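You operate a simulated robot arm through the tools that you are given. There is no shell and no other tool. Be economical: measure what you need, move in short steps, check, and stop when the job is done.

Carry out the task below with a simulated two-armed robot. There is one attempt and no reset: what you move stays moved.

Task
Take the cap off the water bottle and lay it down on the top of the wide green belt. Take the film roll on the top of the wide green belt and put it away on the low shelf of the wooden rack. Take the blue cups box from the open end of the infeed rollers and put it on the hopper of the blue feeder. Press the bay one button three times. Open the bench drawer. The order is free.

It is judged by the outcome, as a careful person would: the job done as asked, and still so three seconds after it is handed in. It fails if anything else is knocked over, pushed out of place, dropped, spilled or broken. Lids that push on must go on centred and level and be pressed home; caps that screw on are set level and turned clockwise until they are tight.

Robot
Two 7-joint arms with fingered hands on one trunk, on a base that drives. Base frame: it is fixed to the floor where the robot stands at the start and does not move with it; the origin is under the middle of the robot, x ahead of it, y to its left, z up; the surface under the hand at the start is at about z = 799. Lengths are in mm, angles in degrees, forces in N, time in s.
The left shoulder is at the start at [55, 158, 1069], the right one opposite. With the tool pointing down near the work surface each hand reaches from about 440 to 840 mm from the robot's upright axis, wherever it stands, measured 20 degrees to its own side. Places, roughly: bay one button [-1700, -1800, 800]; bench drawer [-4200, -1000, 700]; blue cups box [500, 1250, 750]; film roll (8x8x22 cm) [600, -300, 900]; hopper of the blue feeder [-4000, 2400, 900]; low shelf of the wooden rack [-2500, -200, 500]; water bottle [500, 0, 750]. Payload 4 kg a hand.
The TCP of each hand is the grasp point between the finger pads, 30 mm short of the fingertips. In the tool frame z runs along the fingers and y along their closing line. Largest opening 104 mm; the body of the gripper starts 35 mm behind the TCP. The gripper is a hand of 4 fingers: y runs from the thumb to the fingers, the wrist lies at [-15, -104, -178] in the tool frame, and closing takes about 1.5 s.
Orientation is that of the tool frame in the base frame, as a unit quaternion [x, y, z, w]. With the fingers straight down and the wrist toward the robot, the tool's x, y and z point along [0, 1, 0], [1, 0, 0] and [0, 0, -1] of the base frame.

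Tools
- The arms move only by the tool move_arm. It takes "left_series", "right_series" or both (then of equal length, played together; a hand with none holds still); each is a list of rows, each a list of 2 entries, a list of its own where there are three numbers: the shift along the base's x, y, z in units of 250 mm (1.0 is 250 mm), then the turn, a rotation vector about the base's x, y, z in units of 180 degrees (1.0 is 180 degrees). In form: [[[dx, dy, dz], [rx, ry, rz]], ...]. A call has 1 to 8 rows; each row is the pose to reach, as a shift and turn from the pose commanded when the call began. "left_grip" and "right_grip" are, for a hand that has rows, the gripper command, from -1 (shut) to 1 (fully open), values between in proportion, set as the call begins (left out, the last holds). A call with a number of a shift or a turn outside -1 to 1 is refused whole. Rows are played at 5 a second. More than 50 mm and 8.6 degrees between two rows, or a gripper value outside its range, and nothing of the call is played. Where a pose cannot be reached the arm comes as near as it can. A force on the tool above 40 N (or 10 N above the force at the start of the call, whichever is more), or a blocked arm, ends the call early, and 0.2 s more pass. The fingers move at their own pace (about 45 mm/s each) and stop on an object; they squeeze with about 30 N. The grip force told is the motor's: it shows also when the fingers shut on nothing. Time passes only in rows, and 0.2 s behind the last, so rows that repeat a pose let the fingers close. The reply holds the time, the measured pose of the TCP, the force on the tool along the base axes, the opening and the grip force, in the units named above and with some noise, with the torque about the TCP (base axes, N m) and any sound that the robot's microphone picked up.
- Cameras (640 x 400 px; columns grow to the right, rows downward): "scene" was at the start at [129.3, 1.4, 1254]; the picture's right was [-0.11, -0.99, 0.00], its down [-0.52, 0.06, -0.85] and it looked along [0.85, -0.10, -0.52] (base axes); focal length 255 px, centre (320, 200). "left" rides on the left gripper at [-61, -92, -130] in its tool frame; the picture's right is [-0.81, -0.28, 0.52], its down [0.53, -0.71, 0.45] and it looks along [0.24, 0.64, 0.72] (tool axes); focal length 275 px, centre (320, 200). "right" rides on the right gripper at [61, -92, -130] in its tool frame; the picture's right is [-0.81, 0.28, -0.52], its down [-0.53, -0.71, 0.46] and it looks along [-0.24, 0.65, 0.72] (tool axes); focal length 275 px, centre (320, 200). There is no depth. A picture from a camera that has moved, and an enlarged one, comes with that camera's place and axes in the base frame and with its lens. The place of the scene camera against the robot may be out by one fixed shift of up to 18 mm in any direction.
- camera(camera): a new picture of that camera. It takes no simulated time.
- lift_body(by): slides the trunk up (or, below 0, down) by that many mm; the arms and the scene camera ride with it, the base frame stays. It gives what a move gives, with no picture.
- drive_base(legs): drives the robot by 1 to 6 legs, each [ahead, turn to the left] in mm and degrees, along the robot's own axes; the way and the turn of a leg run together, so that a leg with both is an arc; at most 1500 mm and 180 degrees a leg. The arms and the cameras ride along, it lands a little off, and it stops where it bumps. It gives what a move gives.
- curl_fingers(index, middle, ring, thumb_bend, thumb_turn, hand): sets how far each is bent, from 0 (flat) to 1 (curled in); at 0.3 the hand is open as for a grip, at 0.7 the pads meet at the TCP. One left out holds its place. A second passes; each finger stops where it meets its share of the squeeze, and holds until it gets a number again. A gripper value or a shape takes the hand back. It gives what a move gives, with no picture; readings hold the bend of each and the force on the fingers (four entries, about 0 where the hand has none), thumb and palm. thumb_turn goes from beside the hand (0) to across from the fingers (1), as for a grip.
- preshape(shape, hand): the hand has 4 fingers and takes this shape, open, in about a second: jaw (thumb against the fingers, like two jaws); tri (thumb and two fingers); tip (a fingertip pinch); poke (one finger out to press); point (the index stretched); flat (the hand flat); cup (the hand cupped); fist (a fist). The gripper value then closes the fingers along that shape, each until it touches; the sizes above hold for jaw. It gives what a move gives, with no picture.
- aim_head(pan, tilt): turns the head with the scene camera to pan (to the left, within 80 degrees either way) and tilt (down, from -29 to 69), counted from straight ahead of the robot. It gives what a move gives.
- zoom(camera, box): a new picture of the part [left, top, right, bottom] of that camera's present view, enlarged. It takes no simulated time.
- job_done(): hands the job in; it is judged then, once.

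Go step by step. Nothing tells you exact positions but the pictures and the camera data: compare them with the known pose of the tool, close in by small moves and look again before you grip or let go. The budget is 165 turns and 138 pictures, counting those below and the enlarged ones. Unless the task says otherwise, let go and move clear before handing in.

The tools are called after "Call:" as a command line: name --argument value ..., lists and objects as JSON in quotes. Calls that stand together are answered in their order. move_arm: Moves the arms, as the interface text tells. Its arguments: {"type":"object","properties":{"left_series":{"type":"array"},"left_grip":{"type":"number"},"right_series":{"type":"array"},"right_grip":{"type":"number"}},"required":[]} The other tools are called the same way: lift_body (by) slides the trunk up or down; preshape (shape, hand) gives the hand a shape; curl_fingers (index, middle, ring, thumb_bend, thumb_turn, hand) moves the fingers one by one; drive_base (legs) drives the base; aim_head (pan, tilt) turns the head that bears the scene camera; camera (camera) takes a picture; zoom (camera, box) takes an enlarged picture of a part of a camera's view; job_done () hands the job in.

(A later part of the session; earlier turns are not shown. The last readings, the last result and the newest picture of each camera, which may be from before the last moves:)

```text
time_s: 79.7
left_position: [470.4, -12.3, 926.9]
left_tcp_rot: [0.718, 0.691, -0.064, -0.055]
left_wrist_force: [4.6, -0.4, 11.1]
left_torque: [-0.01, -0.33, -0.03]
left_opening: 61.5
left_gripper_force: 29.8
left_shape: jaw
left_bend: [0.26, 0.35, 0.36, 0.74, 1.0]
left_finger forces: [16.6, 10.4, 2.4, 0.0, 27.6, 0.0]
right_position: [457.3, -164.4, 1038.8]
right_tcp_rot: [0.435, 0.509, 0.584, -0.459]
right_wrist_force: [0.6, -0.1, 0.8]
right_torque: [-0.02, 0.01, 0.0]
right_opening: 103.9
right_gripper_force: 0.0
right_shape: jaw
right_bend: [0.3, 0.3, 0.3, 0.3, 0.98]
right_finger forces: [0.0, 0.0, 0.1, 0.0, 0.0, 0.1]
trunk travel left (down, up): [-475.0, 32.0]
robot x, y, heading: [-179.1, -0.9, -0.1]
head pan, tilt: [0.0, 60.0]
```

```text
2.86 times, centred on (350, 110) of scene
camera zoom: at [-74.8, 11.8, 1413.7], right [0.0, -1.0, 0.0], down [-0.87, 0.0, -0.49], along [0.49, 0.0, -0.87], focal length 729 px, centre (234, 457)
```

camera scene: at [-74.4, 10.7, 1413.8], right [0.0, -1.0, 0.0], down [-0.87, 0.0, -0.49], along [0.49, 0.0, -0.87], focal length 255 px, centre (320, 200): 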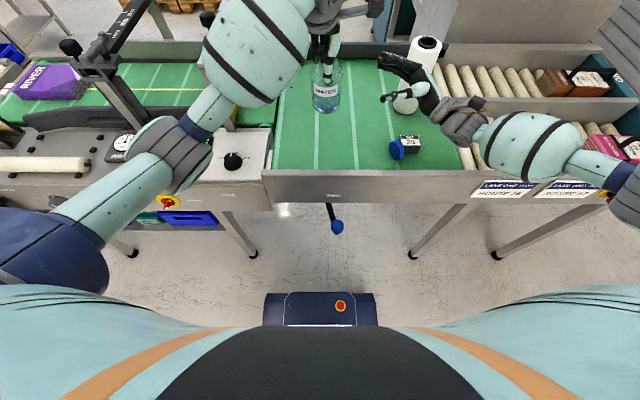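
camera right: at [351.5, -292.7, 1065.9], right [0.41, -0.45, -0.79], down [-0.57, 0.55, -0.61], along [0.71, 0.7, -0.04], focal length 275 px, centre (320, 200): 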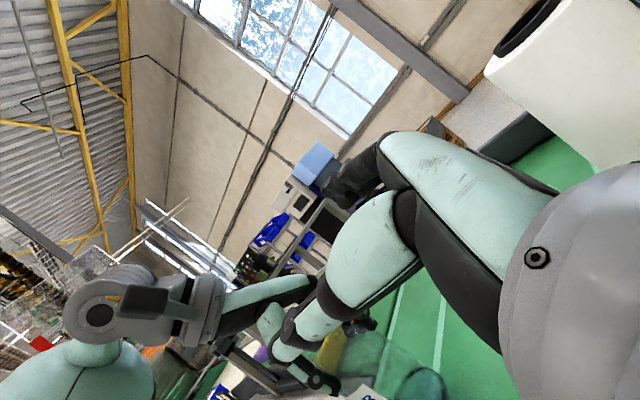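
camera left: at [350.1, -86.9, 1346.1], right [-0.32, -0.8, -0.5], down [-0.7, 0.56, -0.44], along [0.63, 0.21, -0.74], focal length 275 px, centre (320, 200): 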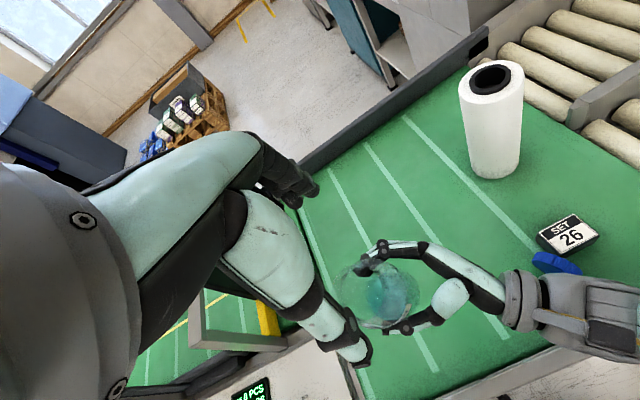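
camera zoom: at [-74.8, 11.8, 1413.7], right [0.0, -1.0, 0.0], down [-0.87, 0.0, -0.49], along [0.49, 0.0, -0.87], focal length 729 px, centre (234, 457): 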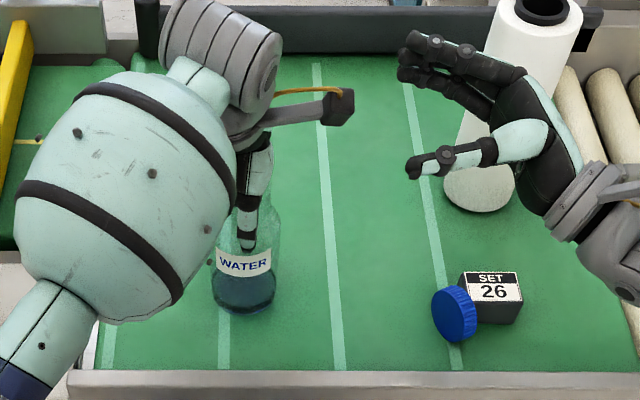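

The bottle stands on the belt. I'll open the left hand and rise, while the right hand turns to point down above the cap.

Call:
move_arm --left_series '[[[0, 0, 0], [0, 0, 0]], [[0, 0, 0], [0, 0, 0]], [[0, 0, 0], [0, 0, 0]], [[0, 0, 0], [0, 0, 0]], [[0, 0, 0.1], [0, 0, 0]], [[0, 0, 0.25], [0, 0, 0]], [[0, 0, 0.42], [0, 0, 0]], [[0, 0, 0.6], [0, 0, 0]]]' --left_grip 1 --right_series '[[[-0.02, -0.04, 0], [-0.0435, 0.0052, -0.003]], [[-0.04, -0.08, 0], [-0.087, 0.0103, -0.006]], [[-0.06, -0.12, 0], [-0.1305, 0.0155, -0.009]], [[-0.08, -0.16, 0], [-0.174, 0.0207, -0.012]], [[-0.1, -0.2, 0], [-0.2175, 0.0259, -0.015]], [[-0.12, -0.23, 0], [-0.261, 0.031, -0.018]], [[-0.14, -0.25, 0], [-0.3045, 0.0362, -0.021]], [[-0.16, -0.268, 0], [-0.348, 0.0414, -0.0243]]]'

Call:
move_arm --right_series '[[[0, 0, 0], [-0.0455, 0.0054, -0.0032]], [[0, 0, 0], [-0.091, 0.0108, -0.0064]], [[0, 0, 0], [-0.1365, 0.0162, -0.0096]], [[0, 0, 0], [-0.182, 0.0217, -0.0127]], [[0, 0, 0], [-0.182, 0.0217, -0.0127]]]' --left_series '[[[0, 0.1, 0], [0, 0, 0]], [[0, 0.2, 0], [0, 0, 0]], [[0, 0.3, 0], [0, 0, 0]], [[0, 0.4, 0], [0, 0, 0]], [[0, 0.5, 0], [0, 0, 0]]]'

Call:
camera --camera "right"

```text
time_s: 81.5
left_position: [469.7, -12.5, 1077.1]
left_tcp_rot: [0.719, 0.69, -0.065, -0.055]
left_wrist_force: [0.3, 0.3, -0.2]
left_torque: [0.02, 0.02, -0.03]
left_opening: 103.7
left_gripper_force: 0.1
left_shape: jaw
left_bend: [0.3, 0.3, 0.3, 0.3, 0.98]
left_finger forces: [0.1, 0.1, 0.0, 0.1, 0.1, 0.1]
right_position: [415.9, -230.1, 1040.3]
right_tcp_rot: [0.664, 0.692, 0.224, -0.174]
right_wrist_force: [-0.1, 0.7, 0.0]
right_torque: [0.02, 0.03, 0.01]
right_opening: 103.9
right_gripper_force: 0.2
right_shape: jaw
right_bend: [0.3, 0.3, 0.3, 0.3, 0.98]
right_finger forces: [0.0, 0.0, 0.0, 0.1, 0.0, 0.1]
trunk travel left (down, up): [-475.0, 32.0]
robot x, y, heading: [-182.0, -0.2, -0.1]
head pan, tilt: [0.0, 60.0]
```

```text
time_s: 82.7
left_position: [470.8, 114.1, 1077.7]
left_tcp_rot: [0.718, 0.691, -0.065, -0.055]
left_wrist_force: [0.0, -0.4, -0.3]
left_torque: [-0.02, -0.01, 0.01]
left_opening: 104.1
left_gripper_force: 0.1
left_shape: jaw
left_bend: [0.3, 0.3, 0.3, 0.3, 0.98]
left_finger forces: [0.0, 0.0, 0.0, 0.0, 0.0, 0.0]
right_position: [416.8, -229.3, 1040.2]
right_tcp_rot: [0.708, 0.706, 0.001, 0.001]
right_wrist_force: [-0.7, -0.1, 0.3]
right_torque: [-0.01, -0.02, 0.02]
right_opening: 103.5
right_gripper_force: 0.0
right_shape: jaw
right_bend: [0.3, 0.3, 0.3, 0.3, 0.98]
right_finger forces: [0.1, 0.0, 0.0, 0.1, 0.0, 0.0]
trunk travel left (down, up): [-475.0, 32.0]
robot x, y, heading: [-181.0, 0.5, -0.1]
head pan, tilt: [0.0, 60.0]
```

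```text
52 pictures are left
camera right: at [325.6, -168.3, 1169.8], right [0.27, -0.81, 0.52], down [-0.71, -0.53, -0.46], along [0.65, -0.24, -0.72], focal length 275 px, centre (320, 200)
```

right: 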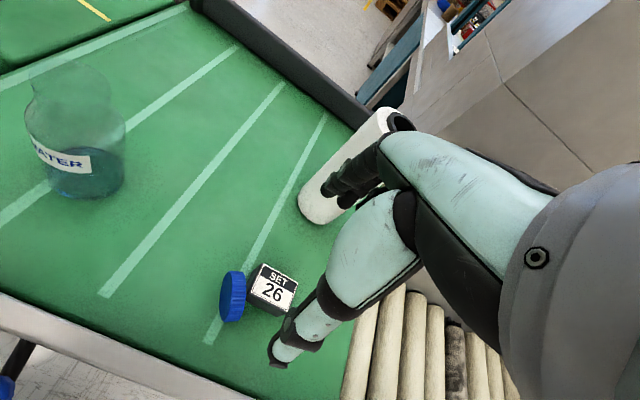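

The bottle is fine and the SET block hasn't moved. The cap stands on edge against the block's left face at about (428, -223). I'll turn the right hand so its thumb can tip the cap flat from behind.

Call:
move_arm --right_series '[[[0.005, 0.02, 0], [0, 0, 0.047]], [[0.01, 0.04, 0], [0, 0, 0.094]], [[0.015, 0.06, 0], [0, 0, 0.141]], [[0.02, 0.08, 0], [0, 0, 0.188]], [[0.025, 0.1, 0], [0, 0, 0.235]], [[0.03, 0.12, 0], [0, 0, 0.282]], [[0.035, 0.14, 0], [0, 0, 0.329]], [[0.04, 0.16, 0], [0, 0, 0.376]]]'

Call:
move_arm --right_series '[[[0, 0, -0.05], [0, 0, 0.04]], [[0, 0, -0.15], [0, 0, 0.08]], [[0, 0, -0.25], [0, 0, 0.124]], [[0, 0, -0.36], [0, 0, 0.124]], [[0, 0, -0.48], [0, 0, 0.124]], [[0, 0, -0.48], [0, 0, 0.124]]]'

Call:
camera --camera "right"

Call:
zoom --camera "scene" --box '[320, 80, 480, 190]'

```text
time_s: 84.5
left_position: [470.7, 114.3, 1077.6]
left_tcp_rot: [0.719, 0.69, -0.064, -0.055]
left_wrist_force: [0.1, -0.5, 0.7]
left_torque: [-0.03, 0.03, -0.01]
left_opening: 103.9
left_gripper_force: 0.1
left_shape: jaw
left_bend: [0.3, 0.3, 0.3, 0.3, 0.98]
left_finger forces: [0.1, 0.0, 0.0, 0.1, 0.0, 0.1]
right_position: [363.9, -151.3, 1072.4]
right_tcp_rot: [0.334, 0.942, 0.016, 0.04]
right_wrist_force: [-0.3, -0.2, 0.4]
right_torque: [-0.05, 0.01, -0.01]
right_opening: 104.1
right_gripper_force: 0.1
right_shape: jaw
right_bend: [0.3, 0.3, 0.3, 0.3, 0.97]
right_finger forces: [0.0, 0.0, 0.0, 0.0, 0.0, 0.0]
right hand out of reach, approached as far as the arm can: row 5, 6, 7, 8
trunk travel left (down, up): [-475.0, 32.0]
robot x, y, heading: [-183.6, -1.0, -0.3]
head pan, tilt: [0.0, 60.0]
```

```text
time_s: 85.9
left_position: [471.2, 114.4, 1077.9]
left_tcp_rot: [0.719, 0.69, -0.065, -0.054]
left_wrist_force: [-0.1, -1.0, 0.3]
left_torque: [-0.05, 0.0, 0.03]
left_opening: 103.8
left_gripper_force: 0.1
left_shape: jaw
left_bend: [0.3, 0.3, 0.3, 0.3, 0.98]
left_finger forces: [0.1, 0.0, 0.0, 0.0, 0.0, 0.1]
right_position: [308.3, -109.6, 954.2]
right_tcp_rot: [0.158, 0.986, 0.019, 0.054]
right_wrist_force: [-0.3, 0.7, 1.4]
right_torque: [-0.02, 0.0, 0.02]
right_opening: 104.1
right_gripper_force: 0.1
right_shape: jaw
right_bend: [0.3, 0.3, 0.3, 0.3, 0.97]
right_finger forces: [0.1, 0.1, 0.0, 0.0, 0.1, 0.0]
right hand out of reach, approached as far as the arm can: row 1, 2, 3, 4, 5, 6
trunk travel left (down, up): [-475.0, 32.0]
robot x, y, heading: [-187.5, 0.1, -0.0]
head pan, tilt: [0.0, 60.0]
```

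```text
51 pictures are left
camera right: at [208.7, -179.2, 1071.7], right [0.79, -0.01, 0.61], down [0.33, -0.83, -0.44], along [0.51, 0.55, -0.66], focal length 275 px, centre (320, 200)
```

right: 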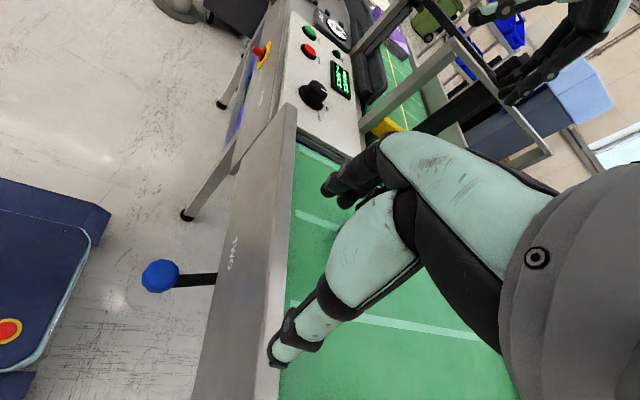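

```text
3.64 times, centred on (400, 135) of scene
camera zoom: at [-75.4, 14.0, 1413.9], right [0.0, -1.0, 0.0], down [-0.87, 0.0, -0.49], along [0.49, 0.0, -0.87], focal length 928 px, centre (29, 436)
```

zoom: 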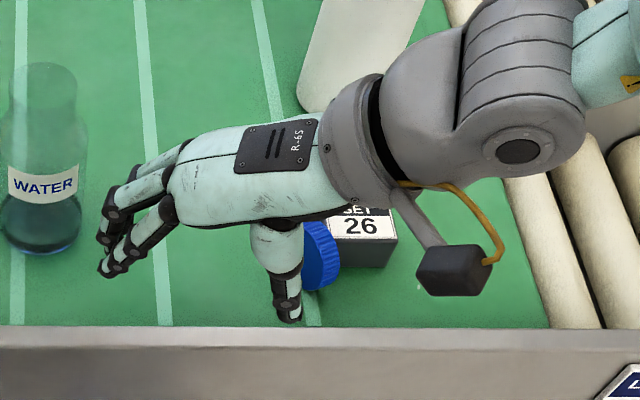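

That yaw is beyond the arm's reach, so I'll turn the hand back to straight. Then I'll use the closed fingertips from behind, above the block, to tip the cap.

Call:
move_arm --right_series '[[[0.03, -0.05, 0.12], [0.002, 0.0041, -0.0475]], [[0.09, -0.12, 0.2], [0.004, 0.0083, -0.095]], [[0.15, -0.2, 0.25], [0.006, 0.0124, -0.1425]], [[0.22, -0.3, 0.27], [0.008, 0.0165, -0.19]], [[0.29, -0.4, 0.27], [0.01, 0.0206, -0.2375]], [[0.36, -0.5, 0.27], [0.012, 0.0248, -0.285]], [[0.42, -0.6, 0.25], [0.014, 0.029, -0.3325]], [[0.48, -0.7, 0.2], [0.016, 0.033, -0.38]]]' --right_grip -1

Call:
move_arm --right_series '[[[0, 0, 0], [0, 0, -0.018]], [[0, -0.02, -0.1], [0, 0, -0.018]], [[0, -0.02, -0.2], [0, 0, -0.018]], [[0, -0.02, -0.2], [0, 0, -0.018]]]'

Call:
zoom --camera "scene" --box '[320, 70, 480, 180]'

Call:
camera --camera "right"

```text
time_s: 87.7
left_position: [472.5, 113.7, 1076.1]
left_tcp_rot: [0.718, 0.691, -0.064, -0.056]
left_wrist_force: [-0.3, 0.4, 0.1]
left_torque: [-0.01, 0.02, -0.01]
left_opening: 103.8
left_gripper_force: 0.1
left_shape: jaw
left_bend: [0.3, 0.3, 0.3, 0.3, 0.98]
left_finger forces: [0.0, 0.0, 0.1, 0.1, 0.0, 0.0]
right_position: [423.4, -282.5, 999.3]
right_tcp_rot: [0.678, 0.735, 0.015, -0.012]
right_wrist_force: [-0.3, -0.1, -1.1]
right_torque: [0.01, 0.04, 0.01]
right_opening: 0.0
right_gripper_force: 29.6
right_shape: jaw
right_bend: [0.7, 0.7, 0.7, 0.47, 1.0]
right_finger forces: [0.0, 0.0, 0.0, 0.1, 0.0, 0.0]
trunk travel left (down, up): [-475.0, 32.0]
robot x, y, heading: [-180.9, -1.3, 0.0]
head pan, tilt: [0.0, 60.0]
```

```text
time_s: 88.7
left_position: [471.1, 113.8, 1077.1]
left_tcp_rot: [0.719, 0.69, -0.065, -0.056]
left_wrist_force: [0.5, 0.2, 0.1]
left_torque: [0.03, -0.01, 0.01]
left_opening: 103.8
left_gripper_force: 0.0
left_shape: jaw
left_bend: [0.3, 0.3, 0.3, 0.3, 0.98]
left_finger forces: [0.0, 0.1, 0.0, 0.0, 0.0, 0.0]
right_position: [423.8, -285.9, 951.5]
right_tcp_rot: [0.698, 0.715, 0.015, -0.011]
right_wrist_force: [-0.7, 0.4, 0.7]
right_torque: [-0.01, 0.03, 0.01]
right_opening: 0.1
right_gripper_force: 30.3
right_shape: jaw
right_bend: [0.7, 0.7, 0.7, 0.47, 1.0]
right_finger forces: [0.0, 0.1, 0.1, 0.0, 0.0, 0.0]
trunk travel left (down, up): [-475.0, 32.0]
robot x, y, heading: [-182.0, 2.9, 0.2]
head pan, tilt: [0.0, 60.0]
```

```text
3.64 times, centred on (400, 125) of scene
camera zoom: at [-74.0, 12.1, 1413.7], right [0.0, -1.0, 0.0], down [-0.87, 0.0, -0.49], along [0.49, 0.0, -0.87], focal length 928 px, centre (29, 473)
```

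zoom: 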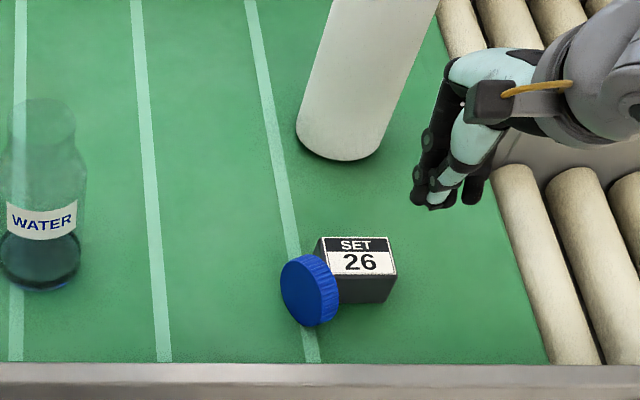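

```text
48 pictures are left
camera right: at [331.3, -231.6, 1082.6], right [0.29, -0.82, 0.49], down [-0.7, -0.53, -0.48], along [0.66, -0.2, -0.73], focal length 275 px, centre (320, 200)
```

right: 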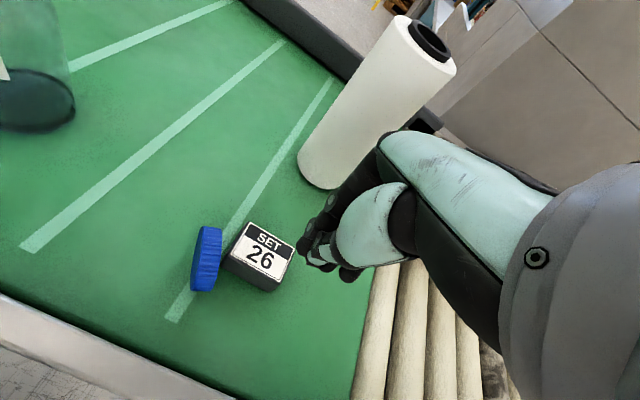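

I'll lower the closed fingertips just above the block's top and sweep toward +y to tip the cap.

Call:
move_arm --right_series '[[[0.01, -0.03, -0.15], [0, 0, 0]], [[0.016, -0.03, -0.3], [0, 0, 0]], [[0.016, -0.03, -0.302], [0, 0, 0]]]'

Call:
zoom --camera "right" --box '[160, 180, 420, 340]'

```text
time_s: 89.5
left_position: [470.7, 113.2, 1078.0]
left_tcp_rot: [0.718, 0.69, -0.065, -0.054]
left_wrist_force: [0.6, 0.5, -0.9]
left_torque: [0.01, -0.04, 0.03]
left_opening: 103.6
left_gripper_force: 0.0
left_shape: jaw
left_bend: [0.3, 0.3, 0.3, 0.3, 0.98]
left_finger forces: [0.0, 0.0, 0.1, 0.1, 0.1, 0.1]
right_position: [429.3, -294.1, 877.2]
right_tcp_rot: [0.698, 0.716, 0.015, -0.01]
right_wrist_force: [0.5, -0.3, 0.7]
right_torque: [0.02, 0.0, 0.04]
right_opening: 0.0
right_gripper_force: 30.3
right_shape: jaw
right_bend: [0.7, 0.7, 0.7, 0.47, 1.0]
right_finger forces: [0.1, 0.1, 0.2, 0.0, 0.0, 0.1]
trunk travel left (down, up): [-475.0, 32.0]
robot x, y, heading: [-181.0, -0.1, 0.1]
head pan, tilt: [0.0, 60.0]
```

```text
2.46 times, centred on (290, 260) of right
camera zoom: at [335.7, -238.9, 1007.5], right [0.29, -0.82, 0.49], down [-0.7, -0.53, -0.48], along [0.66, -0.2, -0.73], focal length 678 px, centre (394, 52)
```

zoom: 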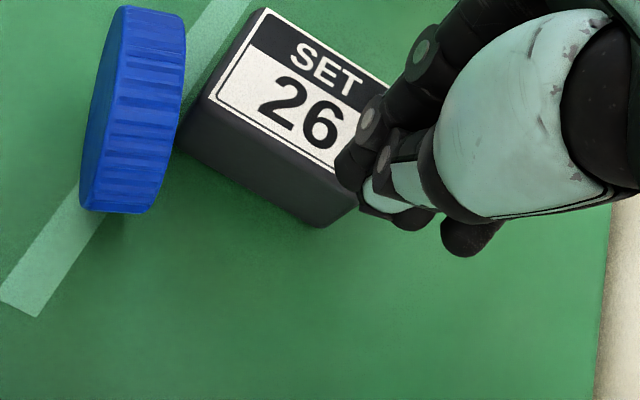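

Call:
move_arm --right_series '[[[0.0, 0.03, 0], [0, 0, 0]], [[0.0, 0.06, 0], [0, 0, 0]], [[0.0, 0.09, 0], [0, 0, 0]]]'

Call:
zoom --camera "right" --box '[160, 180, 420, 340]'

```text
time_s: 90.3
left_position: [471.5, 113.6, 1077.1]
left_tcp_rot: [0.719, 0.69, -0.066, -0.055]
left_wrist_force: [0.0, -0.2, -0.6]
left_torque: [0.01, 0.0, -0.01]
left_opening: 103.8
left_gripper_force: 0.0
left_shape: jaw
left_bend: [0.3, 0.3, 0.3, 0.3, 0.98]
left_finger forces: [0.0, 0.0, 0.1, 0.0, 0.1, 0.0]
right_position: [428.8, -271.6, 876.8]
right_tcp_rot: [0.698, 0.716, 0.016, -0.011]
right_wrist_force: [-0.4, -0.2, 0.3]
right_torque: [0.01, 0.03, -0.03]
right_opening: 0.0
right_gripper_force: 30.0
right_shape: jaw
right_bend: [0.7, 0.7, 0.7, 0.47, 1.0]
right_finger forces: [0.0, 0.0, 0.1, 0.0, 0.1, 0.1]
trunk travel left (down, up): [-475.0, 32.0]
robot x, y, heading: [-183.3, 2.2, -0.0]
head pan, tilt: [0.0, 60.0]
```

```text
2.46 times, centred on (290, 260) of right
camera zoom: at [335.3, -216.9, 1007.2], right [0.29, -0.82, 0.49], down [-0.7, -0.53, -0.48], along [0.65, -0.2, -0.73], focal length 678 px, centre (394, 52)
```

zoom: 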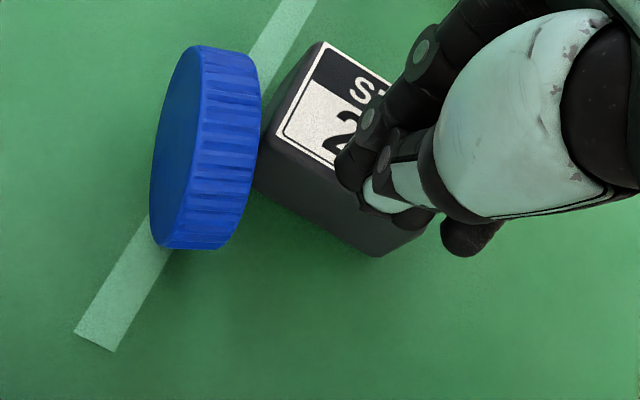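

Clear of the block so far. I'll continue the sweep.

Call:
move_arm --right_series '[[[0.0, 0.04, 0], [0, 0, 0]], [[0.0, 0.08, 0], [0, 0, 0]], [[0.0, 0.12, 0], [0, 0, 0]], [[0.0, 0.16, 0], [0, 0, 0]], [[0.0, 0.18, 0], [0, 0, 0]], [[0.0, 0.18, 0.1], [0, 0, 0]]]'

Call:
camera --camera "right"

```text
time_s: 91.7
left_position: [470.6, 114.0, 1078.0]
left_tcp_rot: [0.719, 0.69, -0.065, -0.055]
left_wrist_force: [-0.6, -0.5, 0.3]
left_torque: [0.04, -0.01, -0.02]
left_opening: 103.7
left_gripper_force: 0.1
left_shape: jaw
left_bend: [0.3, 0.3, 0.3, 0.3, 0.98]
left_finger forces: [0.1, 0.0, 0.1, 0.0, 0.0, 0.0]
right_position: [427.8, -226.2, 900.1]
right_tcp_rot: [0.698, 0.716, 0.016, -0.011]
right_wrist_force: [0.1, 0.0, -0.4]
right_torque: [-0.04, 0.01, 0.01]
right_opening: 0.0
right_gripper_force: 29.7
right_shape: jaw
right_bend: [0.7, 0.7, 0.7, 0.47, 1.0]
right_finger forces: [0.0, 0.0, 0.1, 0.0, 0.0, 0.0]
trunk travel left (down, up): [-475.0, 32.0]
robot x, y, heading: [-180.9, -0.0, 0.1]
head pan, tilt: [0.0, 60.0]
```

```text
45 pictures are left
camera right: at [335.1, -171.6, 1032.5], right [0.29, -0.82, 0.49], down [-0.7, -0.53, -0.48], along [0.65, -0.2, -0.73], focal length 275 px, centre (320, 200)
```

right: 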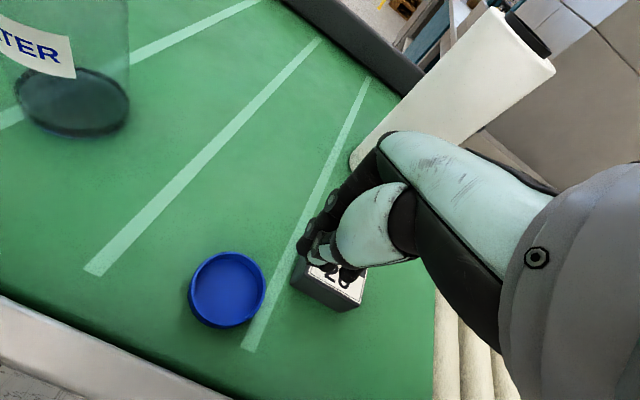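

The cap now lies flat on the belt and the SET block hasn't moved. Next is the film roll, near (640, -288). I'll tuck the left hand up and turn the right hand to point forward, so it can hold the roll upright for shelving.

Call:
move_arm --right_series '[[[0, 0, 0.16], [0.0232, -0.0232, -0.0332]], [[-0.01, -0.03, 0.32], [0.0465, -0.0465, -0.0663]], [[-0.02, -0.08, 0.46], [0.0697, -0.0697, -0.0995]], [[-0.03, -0.12, 0.58], [0.0929, -0.0929, -0.1326]], [[-0.03, -0.16, 0.68], [0.1162, -0.1162, -0.1658]], [[-0.03, -0.2, 0.72], [0.1394, -0.1394, -0.1989]], [[-0.03, -0.22, 0.72], [0.1626, -0.1626, -0.2321]], [[-0.03, -0.236, 0.72], [0.1858, -0.1858, -0.2652]]]' --right_grip 1 --left_series '[[[-0.05, 0.02, 0.08], [0, 0, 0]], [[-0.1, 0.05, 0.16], [0, 0, 0]], [[-0.15, 0.08, 0.24], [0, 0, 0]], [[-0.2, 0.11, 0.32], [0, 0, 0]], [[-0.25, 0.14, 0.4], [0, 0, 0]], [[-0.3, 0.17, 0.48], [0, 0, 0]], [[-0.35, 0.2, 0.5], [0, 0, 0]], [[-0.4, 0.22, 0.5], [0, 0, 0]]]'

Call:
move_arm --right_series '[[[0, 0, 0], [0.0232, -0.0232, -0.0332]], [[0, 0, 0], [0.0465, -0.0465, -0.0663]], [[0, 0, 0], [0.0697, -0.0697, -0.0995]], [[0, 0, 0], [0.0929, -0.0929, -0.1326]], [[0, 0, 0], [0.1162, -0.1162, -0.1658]], [[0, 0, 0], [0.1162, -0.1162, -0.1658]]]'

Call:
aim_head --pan -15 --tilt 40

Call:
camera --camera "scene"

Call:
camera --camera "right"

```text
time_s: 93.5
left_position: [370.6, 167.9, 1203.2]
left_tcp_rot: [0.719, 0.69, -0.063, -0.056]
left_wrist_force: [0.2, 0.1, 0.0]
left_torque: [0.01, 0.01, 0.02]
left_opening: 103.5
left_gripper_force: 0.0
left_shape: jaw
left_bend: [0.3, 0.3, 0.3, 0.3, 0.97]
left_finger forces: [0.0, 0.0, 0.1, 0.1, 0.1, 0.0]
right_position: [418.3, -275.6, 1079.4]
right_tcp_rot: [0.843, 0.435, 0.318, -0.001]
right_wrist_force: [-0.1, 0.8, 1.0]
right_torque: [0.0, -0.01, -0.01]
right_opening: 103.8
right_gripper_force: 0.0
right_shape: jaw
right_bend: [0.3, 0.3, 0.3, 0.3, 0.98]
right_finger forces: [0.1, 0.0, 0.0, 0.0, 0.0, 0.1]
right hand out of reach, approached as far as the arm can: row 7, 8
trunk travel left (down, up): [-475.0, 32.0]
robot x, y, heading: [-184.0, 3.1, 0.0]
head pan, tilt: [0.0, 60.0]
```

```text
time_s: 94.9
left_position: [371.6, 167.7, 1202.7]
left_tcp_rot: [0.719, 0.69, -0.064, -0.055]
left_wrist_force: [-0.2, -0.8, -0.5]
left_torque: [-0.01, -0.01, -0.03]
left_opening: 103.7
left_gripper_force: 0.1
left_shape: jaw
left_bend: [0.3, 0.3, 0.3, 0.3, 0.97]
left_finger forces: [0.0, 0.0, 0.1, 0.0, 0.0, 0.1]
right_position: [419.5, -277.0, 1080.4]
right_tcp_rot: [0.842, 0.435, 0.317, -0.001]
right_wrist_force: [0.0, -1.0, -1.0]
right_torque: [0.0, -0.02, 0.02]
right_opening: 103.8
right_gripper_force: 0.0
right_shape: jaw
right_bend: [0.3, 0.3, 0.3, 0.3, 0.98]
right_finger forces: [0.1, 0.1, 0.0, 0.0, 0.0, 0.0]
right hand out of reach, approached as far as the arm can: row 1, 2, 3, 4, 5, 6
trunk travel left (down, up): [-475.0, 32.0]
robot x, y, heading: [-181.4, 1.0, 0.0]
head pan, tilt: [0.0, 60.0]
```

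```text
time_s: 95.7
left_position: [372.8, 167.8, 1202.8]
left_tcp_rot: [0.718, 0.691, -0.064, -0.055]
left_wrist_force: [0.0, 0.6, 0.0]
left_torque: [0.01, 0.01, 0.02]
left_opening: 103.8
left_gripper_force: 0.0
left_shape: jaw
left_bend: [0.3, 0.3, 0.3, 0.3, 0.97]
left_finger forces: [0.0, 0.0, 0.0, 0.1, 0.0, 0.0]
right_position: [420.4, -276.9, 1079.4]
right_tcp_rot: [0.843, 0.435, 0.317, -0.001]
right_wrist_force: [0.1, -0.5, 0.0]
right_torque: [-0.01, 0.03, 0.0]
right_opening: 103.5
right_gripper_force: 0.0
right_shape: jaw
right_bend: [0.3, 0.3, 0.3, 0.3, 0.98]
right_finger forces: [0.0, 0.1, 0.0, 0.0, 0.0, 0.0]
trunk travel left (down, up): [-475.0, 32.0]
robot x, y, heading: [-183.5, 3.5, -0.1]
head pan, tilt: [-15.0, 40.0]
```

```text
44 pictures are left
camera scene: at [-57.9, -10.1, 1440.1], right [-0.26, -0.97, 0.0], down [-0.63, 0.17, -0.76], along [0.73, -0.2, -0.65], focal length 255 px, centre (320, 200)
```

scene: 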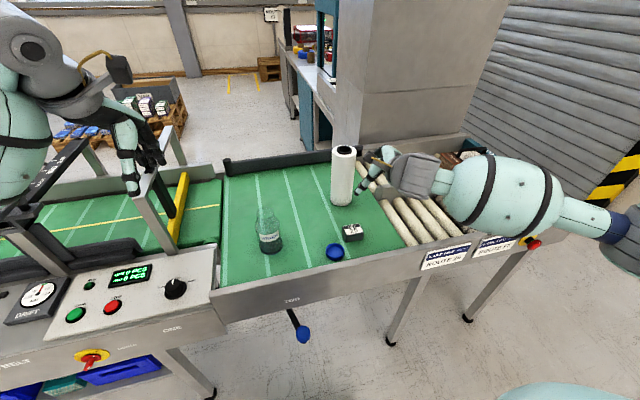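

```text
43 pictures are left
camera right: at [310.4, -210.3, 1191.9], right [-0.41, -0.91, 0.06], down [-0.51, 0.18, -0.84], along [0.76, -0.38, -0.53], focal length 275 px, centre (320, 200)
```

right: 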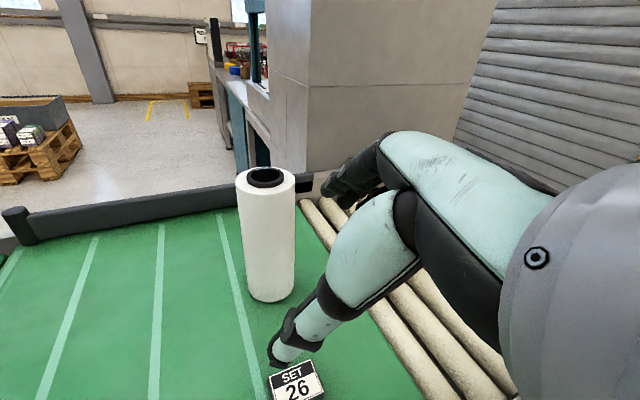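

The roll is at (632, -287). A forward-pointing wrist is out of reach here, so I'll look at the rack before choosing the roll grasp. First I'll tuck the arms and drive over to see the cups box at the infeed rollers.

Call:
move_arm --right_series '[[[-0.14, 0, 0.08], [0, 0, 0]], [[-0.28, 0, 0.16], [0, 0, 0]], [[-0.42, 0, 0.2], [0, 0, 0]], [[-0.56, 0, 0.2], [0, 0, 0]], [[-0.68, 0, 0.2], [0, 0, 0]]]' --left_series '[[[-0.1, 0.02, 0], [0, 0, 0]], [[-0.2, 0.04, 0], [0, 0, 0]], [[-0.3, 0.06, 0], [0, 0, 0]], [[-0.4, 0.08, 0], [0, 0, 0]], [[-0.48, 0.1, 0], [0, 0, 0]]]'

Call:
drive_base --legs '[[-300, 0], [0, 90], [1100, 0], [0, -90]]'

Call:
aim_head --pan 0 --tilt 35

Call:
camera --camera "scene"

```text
time_s: 96.9
left_position: [250.6, 193.4, 1202.7]
left_tcp_rot: [0.719, 0.69, -0.063, -0.056]
left_wrist_force: [0.1, -0.2, -0.3]
left_torque: [0.0, -0.01, 0.01]
left_opening: 104.0
left_gripper_force: 0.0
left_shape: jaw
left_bend: [0.3, 0.3, 0.3, 0.3, 0.97]
left_finger forces: [0.0, 0.0, 0.0, 0.0, 0.1, 0.0]
right_position: [294.5, -288.1, 1124.9]
right_tcp_rot: [0.844, 0.433, 0.316, 0.0]
right_wrist_force: [0.4, -0.3, -0.8]
right_torque: [0.02, 0.02, 0.02]
right_opening: 104.0
right_gripper_force: 0.0
right_shape: jaw
right_bend: [0.3, 0.3, 0.3, 0.3, 0.98]
right_finger forces: [0.0, 0.0, 0.0, 0.0, 0.0, 0.0]
right hand out of reach, approached as far as the arm can: row 4, 5
trunk travel left (down, up): [-475.0, 32.0]
robot x, y, heading: [-181.1, 0.8, -0.2]
head pan, tilt: [-15.0, 40.0]
```

```text
time_s: 113.6
left_position: [-63.4, 1296.5, 1201.7]
left_tcp_rot: [0.713, 0.696, -0.065, -0.056]
left_wrist_force: [-0.1, -0.6, -0.6]
left_torque: [0.02, 0.02, 0.05]
left_opening: 103.8
left_gripper_force: 0.1
left_shape: jaw
left_bend: [0.3, 0.3, 0.3, 0.3, 0.97]
left_finger forces: [0.0, 0.1, 0.0, 0.0, 0.0, 0.0]
right_position: [-15.8, 819.0, 1124.1]
right_tcp_rot: [0.839, 0.443, 0.316, -0.004]
right_wrist_force: [-0.7, -0.5, 0.3]
right_torque: [0.04, 0.01, 0.02]
right_opening: 104.0
right_gripper_force: 0.0
right_shape: jaw
right_bend: [0.3, 0.3, 0.3, 0.3, 0.98]
right_finger forces: [0.1, 0.0, 0.1, 0.0, 0.0, 0.0]
trunk travel left (down, up): [-475.0, 32.0]
robot x, y, heading: [-498.3, 1106.6, 0.6]
head pan, tilt: [-15.0, 40.0]
```

```text
time_s: 114.3
left_position: [-78.1, 1296.1, 1205.9]
left_tcp_rot: [0.714, 0.696, -0.059, -0.05]
left_wrist_force: [-0.4, -0.3, 0.2]
left_torque: [-0.01, -0.02, 0.0]
left_opening: 103.8
left_gripper_force: 0.1
left_shape: jaw
left_bend: [0.3, 0.3, 0.3, 0.3, 0.97]
left_finger forces: [0.1, 0.1, 0.0, 0.0, 0.0, 0.1]
right_position: [-18.4, 804.2, 1127.7]
right_tcp_rot: [0.847, 0.425, 0.318, 0.006]
right_wrist_force: [0.2, -0.4, 0.2]
right_torque: [0.01, 0.01, 0.02]
right_opening: 104.0
right_gripper_force: 0.1
right_shape: jaw
right_bend: [0.3, 0.3, 0.3, 0.3, 0.98]
right_finger forces: [0.1, 0.0, 0.0, 0.0, 0.0, 0.1]
trunk travel left (down, up): [-475.0, 32.0]
robot x, y, heading: [-493.2, 1109.0, 1.0]
head pan, tilt: [0.0, 35.0]
```

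```text
42 pictures are left
camera scene: at [-365.9, 1120.1, 1447.7], right [0.01, -1.0, 0.0], down [-0.58, -0.01, -0.81], along [0.81, 0.01, -0.58], focal length 255 px, centre (320, 200)
```

scene: 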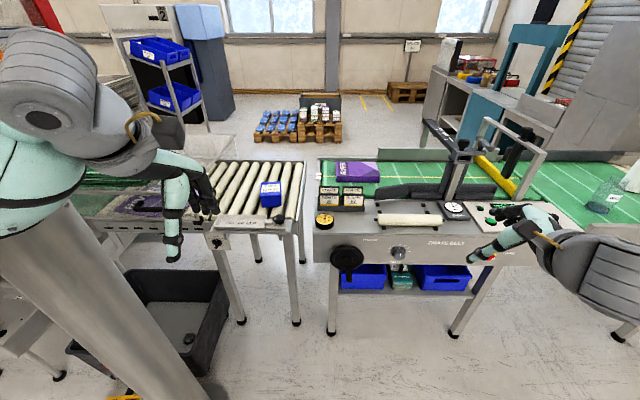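

The blue cups box sits on the infeed rollers near (575, 1355). I'll drive forward so the left hand can reach it.

Call:
drive_base --legs '[[430, 0]]'

Call:
camera --camera "left"

Call:
zoom --camera "scene" --box '[120, 120, 380, 320]'

```text
time_s: 116.0
left_position: [83.8, 1308.5, 1215.1]
left_tcp_rot: [0.69, 0.72, -0.05, -0.055]
left_wrist_force: [-0.2, -1.1, -0.2]
left_torque: [0.0, -0.06, 0.01]
left_opening: 103.9
left_gripper_force: 0.1
left_shape: jaw
left_bend: [0.3, 0.3, 0.3, 0.3, 0.97]
left_finger forces: [0.0, 0.0, 0.1, 0.0, 0.0, 0.0]
right_position: [144.3, 803.4, 1133.9]
right_tcp_rot: [0.833, 0.444, 0.329, -0.011]
right_wrist_force: [-0.1, -0.2, 0.3]
right_torque: [-0.05, -0.03, -0.02]
right_opening: 104.0
right_gripper_force: 0.1
right_shape: jaw
right_bend: [0.3, 0.3, 0.3, 0.3, 0.98]
right_finger forces: [0.0, 0.1, 0.1, 0.1, 0.0, 0.0]
trunk travel left (down, up): [-475.0, 32.0]
robot x, y, heading: [-314.2, 1111.2, 1.0]
head pan, tilt: [0.0, 35.0]
stopped in leg 1: the robot was blocked; the commanded pose is now the measured one
```

```text
41 pictures are left
camera left: at [15.3, 1242.3, 1356.4], right [-0.31, -0.82, -0.48], down [-0.8, 0.5, -0.34], along [0.52, 0.28, -0.81], focal length 275 px, centre (320, 200)
```

left: 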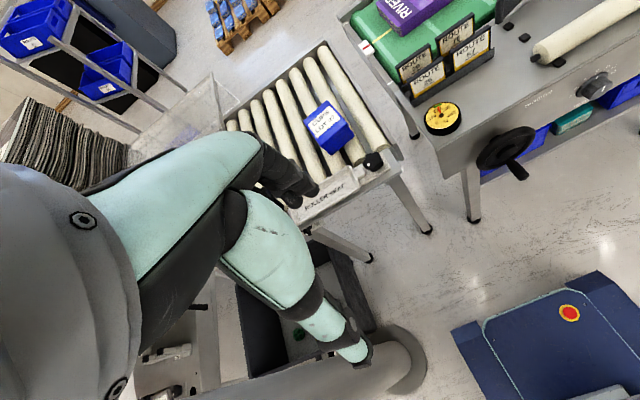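

```text
2.00 times, centred on (250, 220) of scene
camera zoom: at [-278.1, 1102.2, 1455.0], right [0.02, -1.0, -0.02], down [-0.53, 0.0, -0.85], along [0.85, 0.02, -0.53], focal length 510 px, centre (460, 160)
```

zoom: 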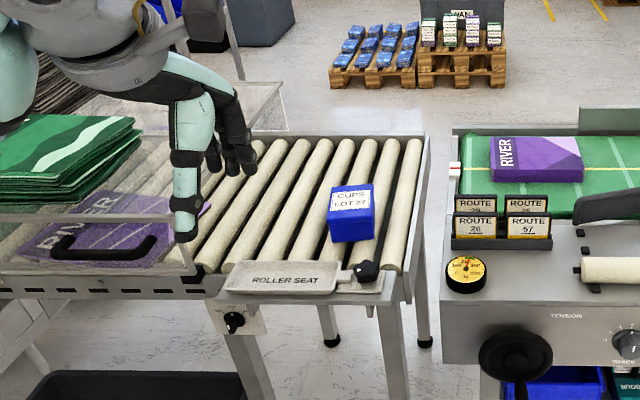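

The left elbow bumped a post near (0, 1590). I'll back off, shift right by 170 mm and come in again so the left arm passes clear of it.

Call:
drive_base --legs '[[-150, 0], [0, -91], [170, 0], [0, 90], [430, 0]]'

Call:
camera --camera "left"

```text
time_s: 129.9
left_position: [419.0, 1132.8, 1190.7]
left_tcp_rot: [0.704, 0.703, -0.073, -0.067]
left_wrist_force: [0.7, 0.2, -0.3]
left_torque: [0.0, 0.01, 0.02]
left_opening: 103.9
left_gripper_force: 0.0
left_shape: jaw
left_bend: [0.3, 0.3, 0.3, 0.3, 0.98]
left_finger forces: [0.1, 0.1, 0.0, 0.1, 0.1, 0.0]
right_position: [466.2, 637.4, 1119.1]
right_tcp_rot: [0.844, 0.438, 0.308, -0.008]
right_wrist_force: [-0.2, 0.3, 0.5]
right_torque: [-0.02, -0.01, 0.0]
right_opening: 104.1
right_gripper_force: 0.0
right_shape: jaw
right_bend: [0.3, 0.3, 0.3, 0.3, 0.98]
right_finger forces: [0.0, 0.0, 0.0, 0.0, 0.0, 0.1]
trunk travel left (down, up): [-475.0, 32.0]
robot x, y, heading: [-32.1, 939.7, 0.1]
head pan, tilt: [0.0, 35.0]
```

```text
39 pictures are left
camera left: at [353.4, 1072.6, 1335.2], right [-0.37, -0.81, -0.45], down [-0.79, 0.53, -0.31], along [0.49, 0.24, -0.84], focal length 275 px, centre (320, 200)
```

left: 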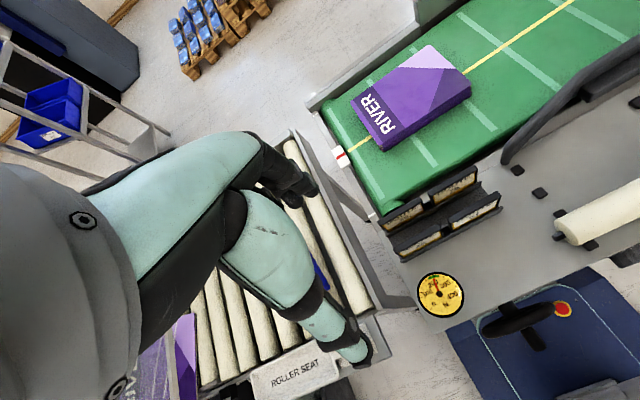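

Clear now. I'll pan the head to the box for a precise fix.

Call:
aim_head --pan 30 --tilt 45

Call:
camera --camera "scene"

```text
time_s: 130.8
left_position: [402.6, 1133.9, 1195.3]
left_tcp_rot: [0.705, 0.703, -0.067, -0.063]
left_wrist_force: [0.1, -0.1, -0.2]
left_torque: [0.02, -0.02, -0.02]
left_opening: 104.2
left_gripper_force: 0.1
left_shape: jaw
left_bend: [0.3, 0.3, 0.3, 0.3, 0.98]
left_finger forces: [0.0, 0.0, 0.1, 0.0, 0.0, 0.0]
right_position: [450.8, 636.2, 1124.1]
right_tcp_rot: [0.842, 0.439, 0.315, -0.006]
right_wrist_force: [0.2, 0.1, 0.1]
right_torque: [-0.01, 0.03, 0.01]
right_opening: 104.0
right_gripper_force: 0.0
right_shape: jaw
right_bend: [0.3, 0.3, 0.3, 0.3, 0.98]
right_finger forces: [0.0, 0.0, 0.1, 0.1, 0.1, 0.0]
trunk travel left (down, up): [-475.0, 32.0]
robot x, y, heading: [-29.2, 936.5, -0.0]
head pan, tilt: [30.0, 45.0]
```

```text
38 pictures are left
camera scene: at [81.6, 991.0, 1433.3], right [0.5, -0.87, -0.01], down [-0.62, -0.35, -0.7], along [0.6, 0.35, -0.71], focal length 255 px, centre (320, 200)
```

scene: 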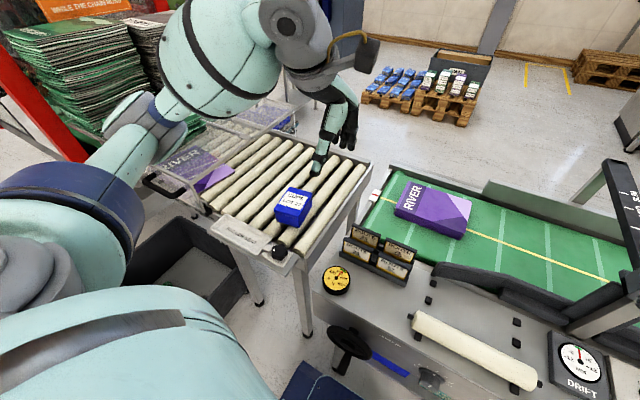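

Call:
zoom --camera "scene" --box '[240, 150, 350, 260]'

```text
3.64 times, centred on (295, 205) of scene
camera zoom: at [81.6, 991.0, 1433.3], right [0.5, -0.87, -0.01], down [-0.62, -0.35, -0.7], along [0.6, 0.35, -0.71], focal length 928 px, centre (411, 182)
```

zoom: 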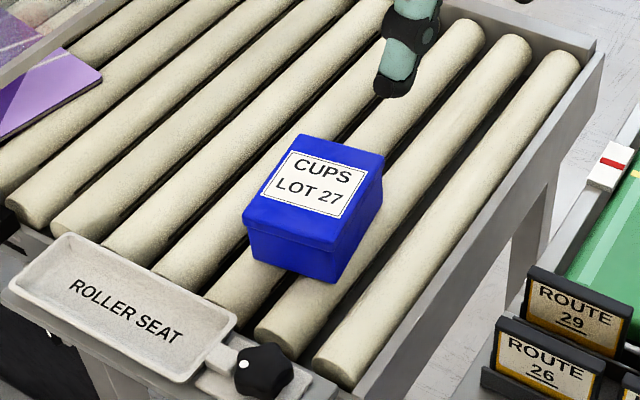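

The box is about 108×80 mm, turned about 10°, with its top centre near (495, 1319, 880). I'll bring the left hand over it with the jaw closing across the 80 mm side.

Call:
move_arm --left_series '[[[0.05, 0.08, -0.02], [-0.0041, -0.0049, -0.0443]], [[0.1, 0.17, -0.05], [-0.0082, -0.0098, -0.0887]], [[0.15, 0.26, -0.1], [-0.0123, -0.0147, -0.133]], [[0.2, 0.35, -0.15], [-0.0164, -0.0196, -0.1774]], [[0.25, 0.44, -0.2], [-0.0205, -0.0245, -0.2218]], [[0.3, 0.53, -0.25], [-0.0246, -0.0294, -0.2661]], [[0.34, 0.63, -0.3], [-0.0287, -0.0343, -0.3105]], [[0.37, 0.74, -0.34], [-0.0328, -0.0392, -0.3548]]]' --left_grip 1

Call:
move_arm --left_series '[[[0, 0, 0], [-0.0041, -0.0049, -0.0443]], [[0, 0, 0], [-0.0082, -0.0098, -0.0887]], [[0, 0, -0.1], [-0.0082, -0.0098, -0.0887]], [[0, 0, -0.1], [-0.0082, -0.0098, -0.0887]]]'

Call:
camera --camera "left"

```text
time_s: 132.6
left_position: [497.9, 1318.6, 1109.0]
left_tcp_rot: [0.975, 0.221, -0.019, -0.013]
left_wrist_force: [0.3, -0.3, 0.3]
left_torque: [-0.01, 0.01, 0.01]
left_opening: 103.8
left_gripper_force: 0.0
left_shape: jaw
left_bend: [0.3, 0.3, 0.3, 0.3, 0.98]
left_finger forces: [0.0, 0.1, 0.0, 0.0, 0.0, 0.0]
right_position: [453.7, 638.8, 1123.1]
right_tcp_rot: [0.843, 0.438, 0.312, -0.006]
right_wrist_force: [-0.1, 0.5, 0.4]
right_torque: [0.0, 0.01, 0.0]
right_opening: 103.9
right_gripper_force: 0.0
right_shape: jaw
right_bend: [0.3, 0.3, 0.3, 0.3, 0.98]
right_finger forces: [0.1, 0.1, 0.1, 0.0, 0.0, 0.0]
trunk travel left (down, up): [-475.0, 32.0]
robot x, y, heading: [-30.9, 941.5, -0.2]
head pan, tilt: [30.0, 45.0]
```

```text
time_s: 133.6
left_position: [496.6, 1317.3, 1085.7]
left_tcp_rot: [0.997, 0.083, -0.004, -0.001]
left_wrist_force: [-0.5, 0.3, -0.7]
left_torque: [0.01, -0.01, -0.02]
left_opening: 104.1
left_gripper_force: 0.0
left_shape: jaw
left_bend: [0.3, 0.3, 0.3, 0.3, 0.98]
left_finger forces: [0.1, 0.0, 0.1, 0.1, 0.0, 0.1]
right_position: [452.3, 637.0, 1123.7]
right_tcp_rot: [0.843, 0.438, 0.312, -0.005]
right_wrist_force: [0.4, 0.8, -0.6]
right_torque: [-0.02, 0.02, 0.0]
right_opening: 103.9
right_gripper_force: 0.0
right_shape: jaw
right_bend: [0.3, 0.3, 0.3, 0.3, 0.98]
right_finger forces: [0.0, 0.1, 0.0, 0.0, 0.0, 0.1]
trunk travel left (down, up): [-475.0, 32.0]
robot x, y, heading: [-28.4, 938.5, -0.1]
head pan, tilt: [30.0, 45.0]
```

```text
36 pictures are left
camera left: at [421.9, 1397.5, 1215.1], right [-0.85, 0.14, -0.51], down [0.4, 0.79, -0.46], along [0.34, -0.59, -0.73], focal length 275 px, centre (320, 200)
```

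left: 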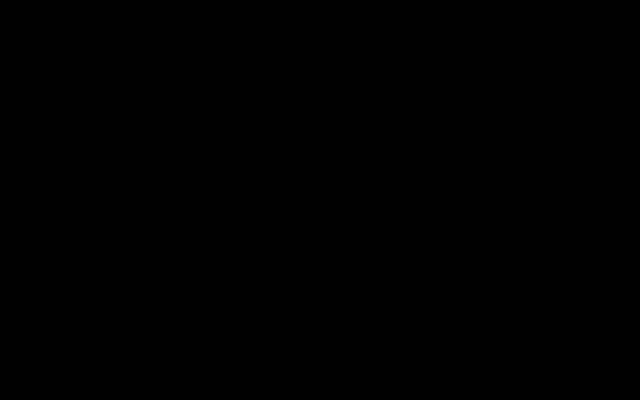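

The left camera returned black. I'll use the scene camera instead.

Call:
zoom --camera "scene" --box '[220, 60, 420, 260]'

```text
2.00 times, centred on (320, 160) of scene
camera zoom: at [82.8, 990.8, 1433.2], right [0.5, -0.87, -0.01], down [-0.62, -0.35, -0.7], along [0.6, 0.35, -0.72], focal length 510 px, centre (320, 280)
```

zoom: 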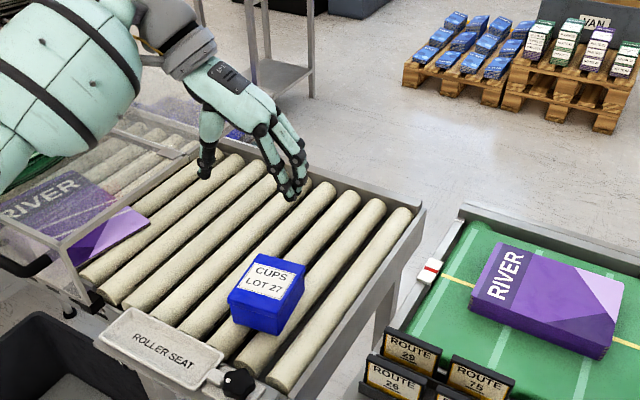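

The hand lines up over the box at about (500, 1316). I'll descend and stop at z≈868, then check.

Call:
move_arm --left_series '[[[0.004, 0, -0.17], [0, 0, 0]], [[0.008, 0, -0.34], [0, 0, 0]], [[0.012, -0.004, -0.5], [0, 0, 0]], [[0.012, -0.004, -0.62], [0, 0, 0]], [[0.012, -0.004, -0.74], [0, 0, 0]], [[0.012, -0.004, -0.74], [0, 0, 0]]]'

Call:
zoom --camera "scene" --box '[220, 100, 400, 280]'

```text
time_s: 135.0
left_position: [499.8, 1316.9, 900.0]
left_tcp_rot: [0.996, 0.084, -0.005, 0.0]
left_wrist_force: [0.1, 0.1, -0.3]
left_torque: [-0.02, 0.0, -0.01]
left_opening: 104.3
left_gripper_force: 0.1
left_shape: jaw
left_bend: [0.3, 0.3, 0.3, 0.3, 0.98]
left_finger forces: [0.0, 0.1, 0.1, 0.1, 0.0, 0.0]
right_position: [451.6, 636.5, 1123.8]
right_tcp_rot: [0.843, 0.438, 0.313, -0.007]
right_wrist_force: [-0.1, 0.5, -0.5]
right_torque: [-0.01, 0.01, 0.03]
right_opening: 103.9
right_gripper_force: 0.1
right_shape: jaw
right_bend: [0.3, 0.3, 0.3, 0.3, 0.98]
right_finger forces: [0.1, 0.1, 0.0, 0.1, 0.0, 0.1]
trunk travel left (down, up): [-475.0, 32.0]
robot x, y, heading: [-29.3, 940.1, -0.3]
head pan, tilt: [30.0, 45.0]
```

```text
2.22 times, centred on (310, 190) of scene
camera zoom: at [82.9, 990.7, 1433.2], right [0.5, -0.87, -0.01], down [-0.62, -0.35, -0.7], along [0.6, 0.35, -0.72], focal length 567 px, centre (342, 222)
```

zoom: 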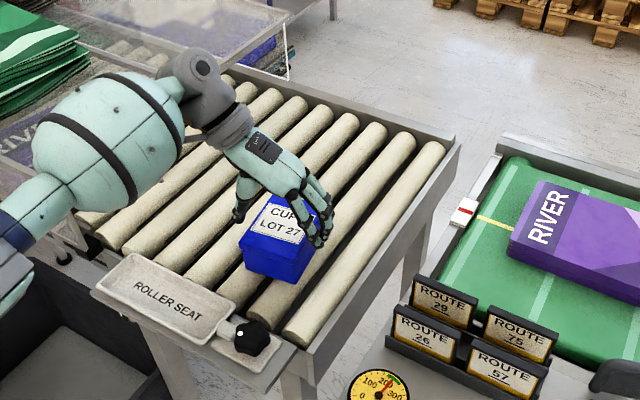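

The thumb and fingers straddle the box with its centre slightly toward the fingers. I'll shift 6 mm toward -y, descend the rest and close.

Call:
move_arm --left_series '[[[0.002, -0.024, 0], [0, 0, 0]], [[0.002, -0.024, -0.05], [0, 0, 0]], [[0.002, -0.024, -0.1], [0, 0, 0]], [[0.002, -0.024, -0.13], [0, 0, 0]]]'

Call:
move_arm --left_series '[[[0, 0, 0], [0, 0, 0]], [[0, 0, 0], [0, 0, 0]], [[0, 0, 0], [0, 0, 0]], [[0, 0, 0], [0, 0, 0]], [[0, 0, 0], [0, 0, 0]], [[0, 0, 0], [0, 0, 0]]]' --left_grip -1

```text
time_s: 136.0
left_position: [501.2, 1310.8, 868.6]
left_tcp_rot: [0.996, 0.084, -0.002, 0.0]
left_wrist_force: [-0.6, 4.1, 8.3]
left_torque: [0.43, 0.07, -0.03]
left_opening: 104.1
left_gripper_force: 0.1
left_shape: jaw
left_bend: [0.3, 0.3, 0.3, 0.25, 0.97]
left_finger forces: [0.1, 0.0, 0.0, 0.1, 7.9, 0.1]
right_position: [451.7, 637.6, 1123.9]
right_tcp_rot: [0.843, 0.438, 0.313, -0.007]
right_wrist_force: [0.5, -0.7, 0.2]
right_torque: [-0.03, 0.01, 0.01]
right_opening: 103.8
right_gripper_force: 0.0
right_shape: jaw
right_bend: [0.3, 0.3, 0.3, 0.3, 0.98]
right_finger forces: [0.1, 0.1, 0.0, 0.1, 0.0, 0.0]
trunk travel left (down, up): [-475.0, 32.0]
robot x, y, heading: [-27.3, 936.3, -0.1]
head pan, tilt: [30.0, 45.0]
```

```text
time_s: 137.4
left_position: [500.9, 1310.5, 868.3]
left_tcp_rot: [0.996, 0.084, -0.003, -0.001]
left_wrist_force: [-0.4, 5.4, 12.1]
left_torque: [0.19, -0.03, -0.1]
left_opening: 75.4
left_gripper_force: 30.5
left_shape: jaw
left_bend: [0.74, 0.42, 0.38, 0.29, 0.98]
left_finger forces: [17.1, 10.2, 3.9, 0.0, 41.3, 0.0]
right_position: [451.8, 636.7, 1124.1]
right_tcp_rot: [0.843, 0.438, 0.313, -0.005]
right_wrist_force: [-0.2, 0.3, 0.0]
right_torque: [0.02, 0.02, -0.01]
right_opening: 103.9
right_gripper_force: 0.0
right_shape: jaw
right_bend: [0.3, 0.3, 0.3, 0.3, 0.98]
right_finger forces: [0.0, 0.1, 0.2, 0.1, 0.1, 0.0]
trunk travel left (down, up): [-475.0, 32.0]
robot x, y, heading: [-29.3, 937.6, -0.4]
head pan, tilt: [30.0, 45.0]
```

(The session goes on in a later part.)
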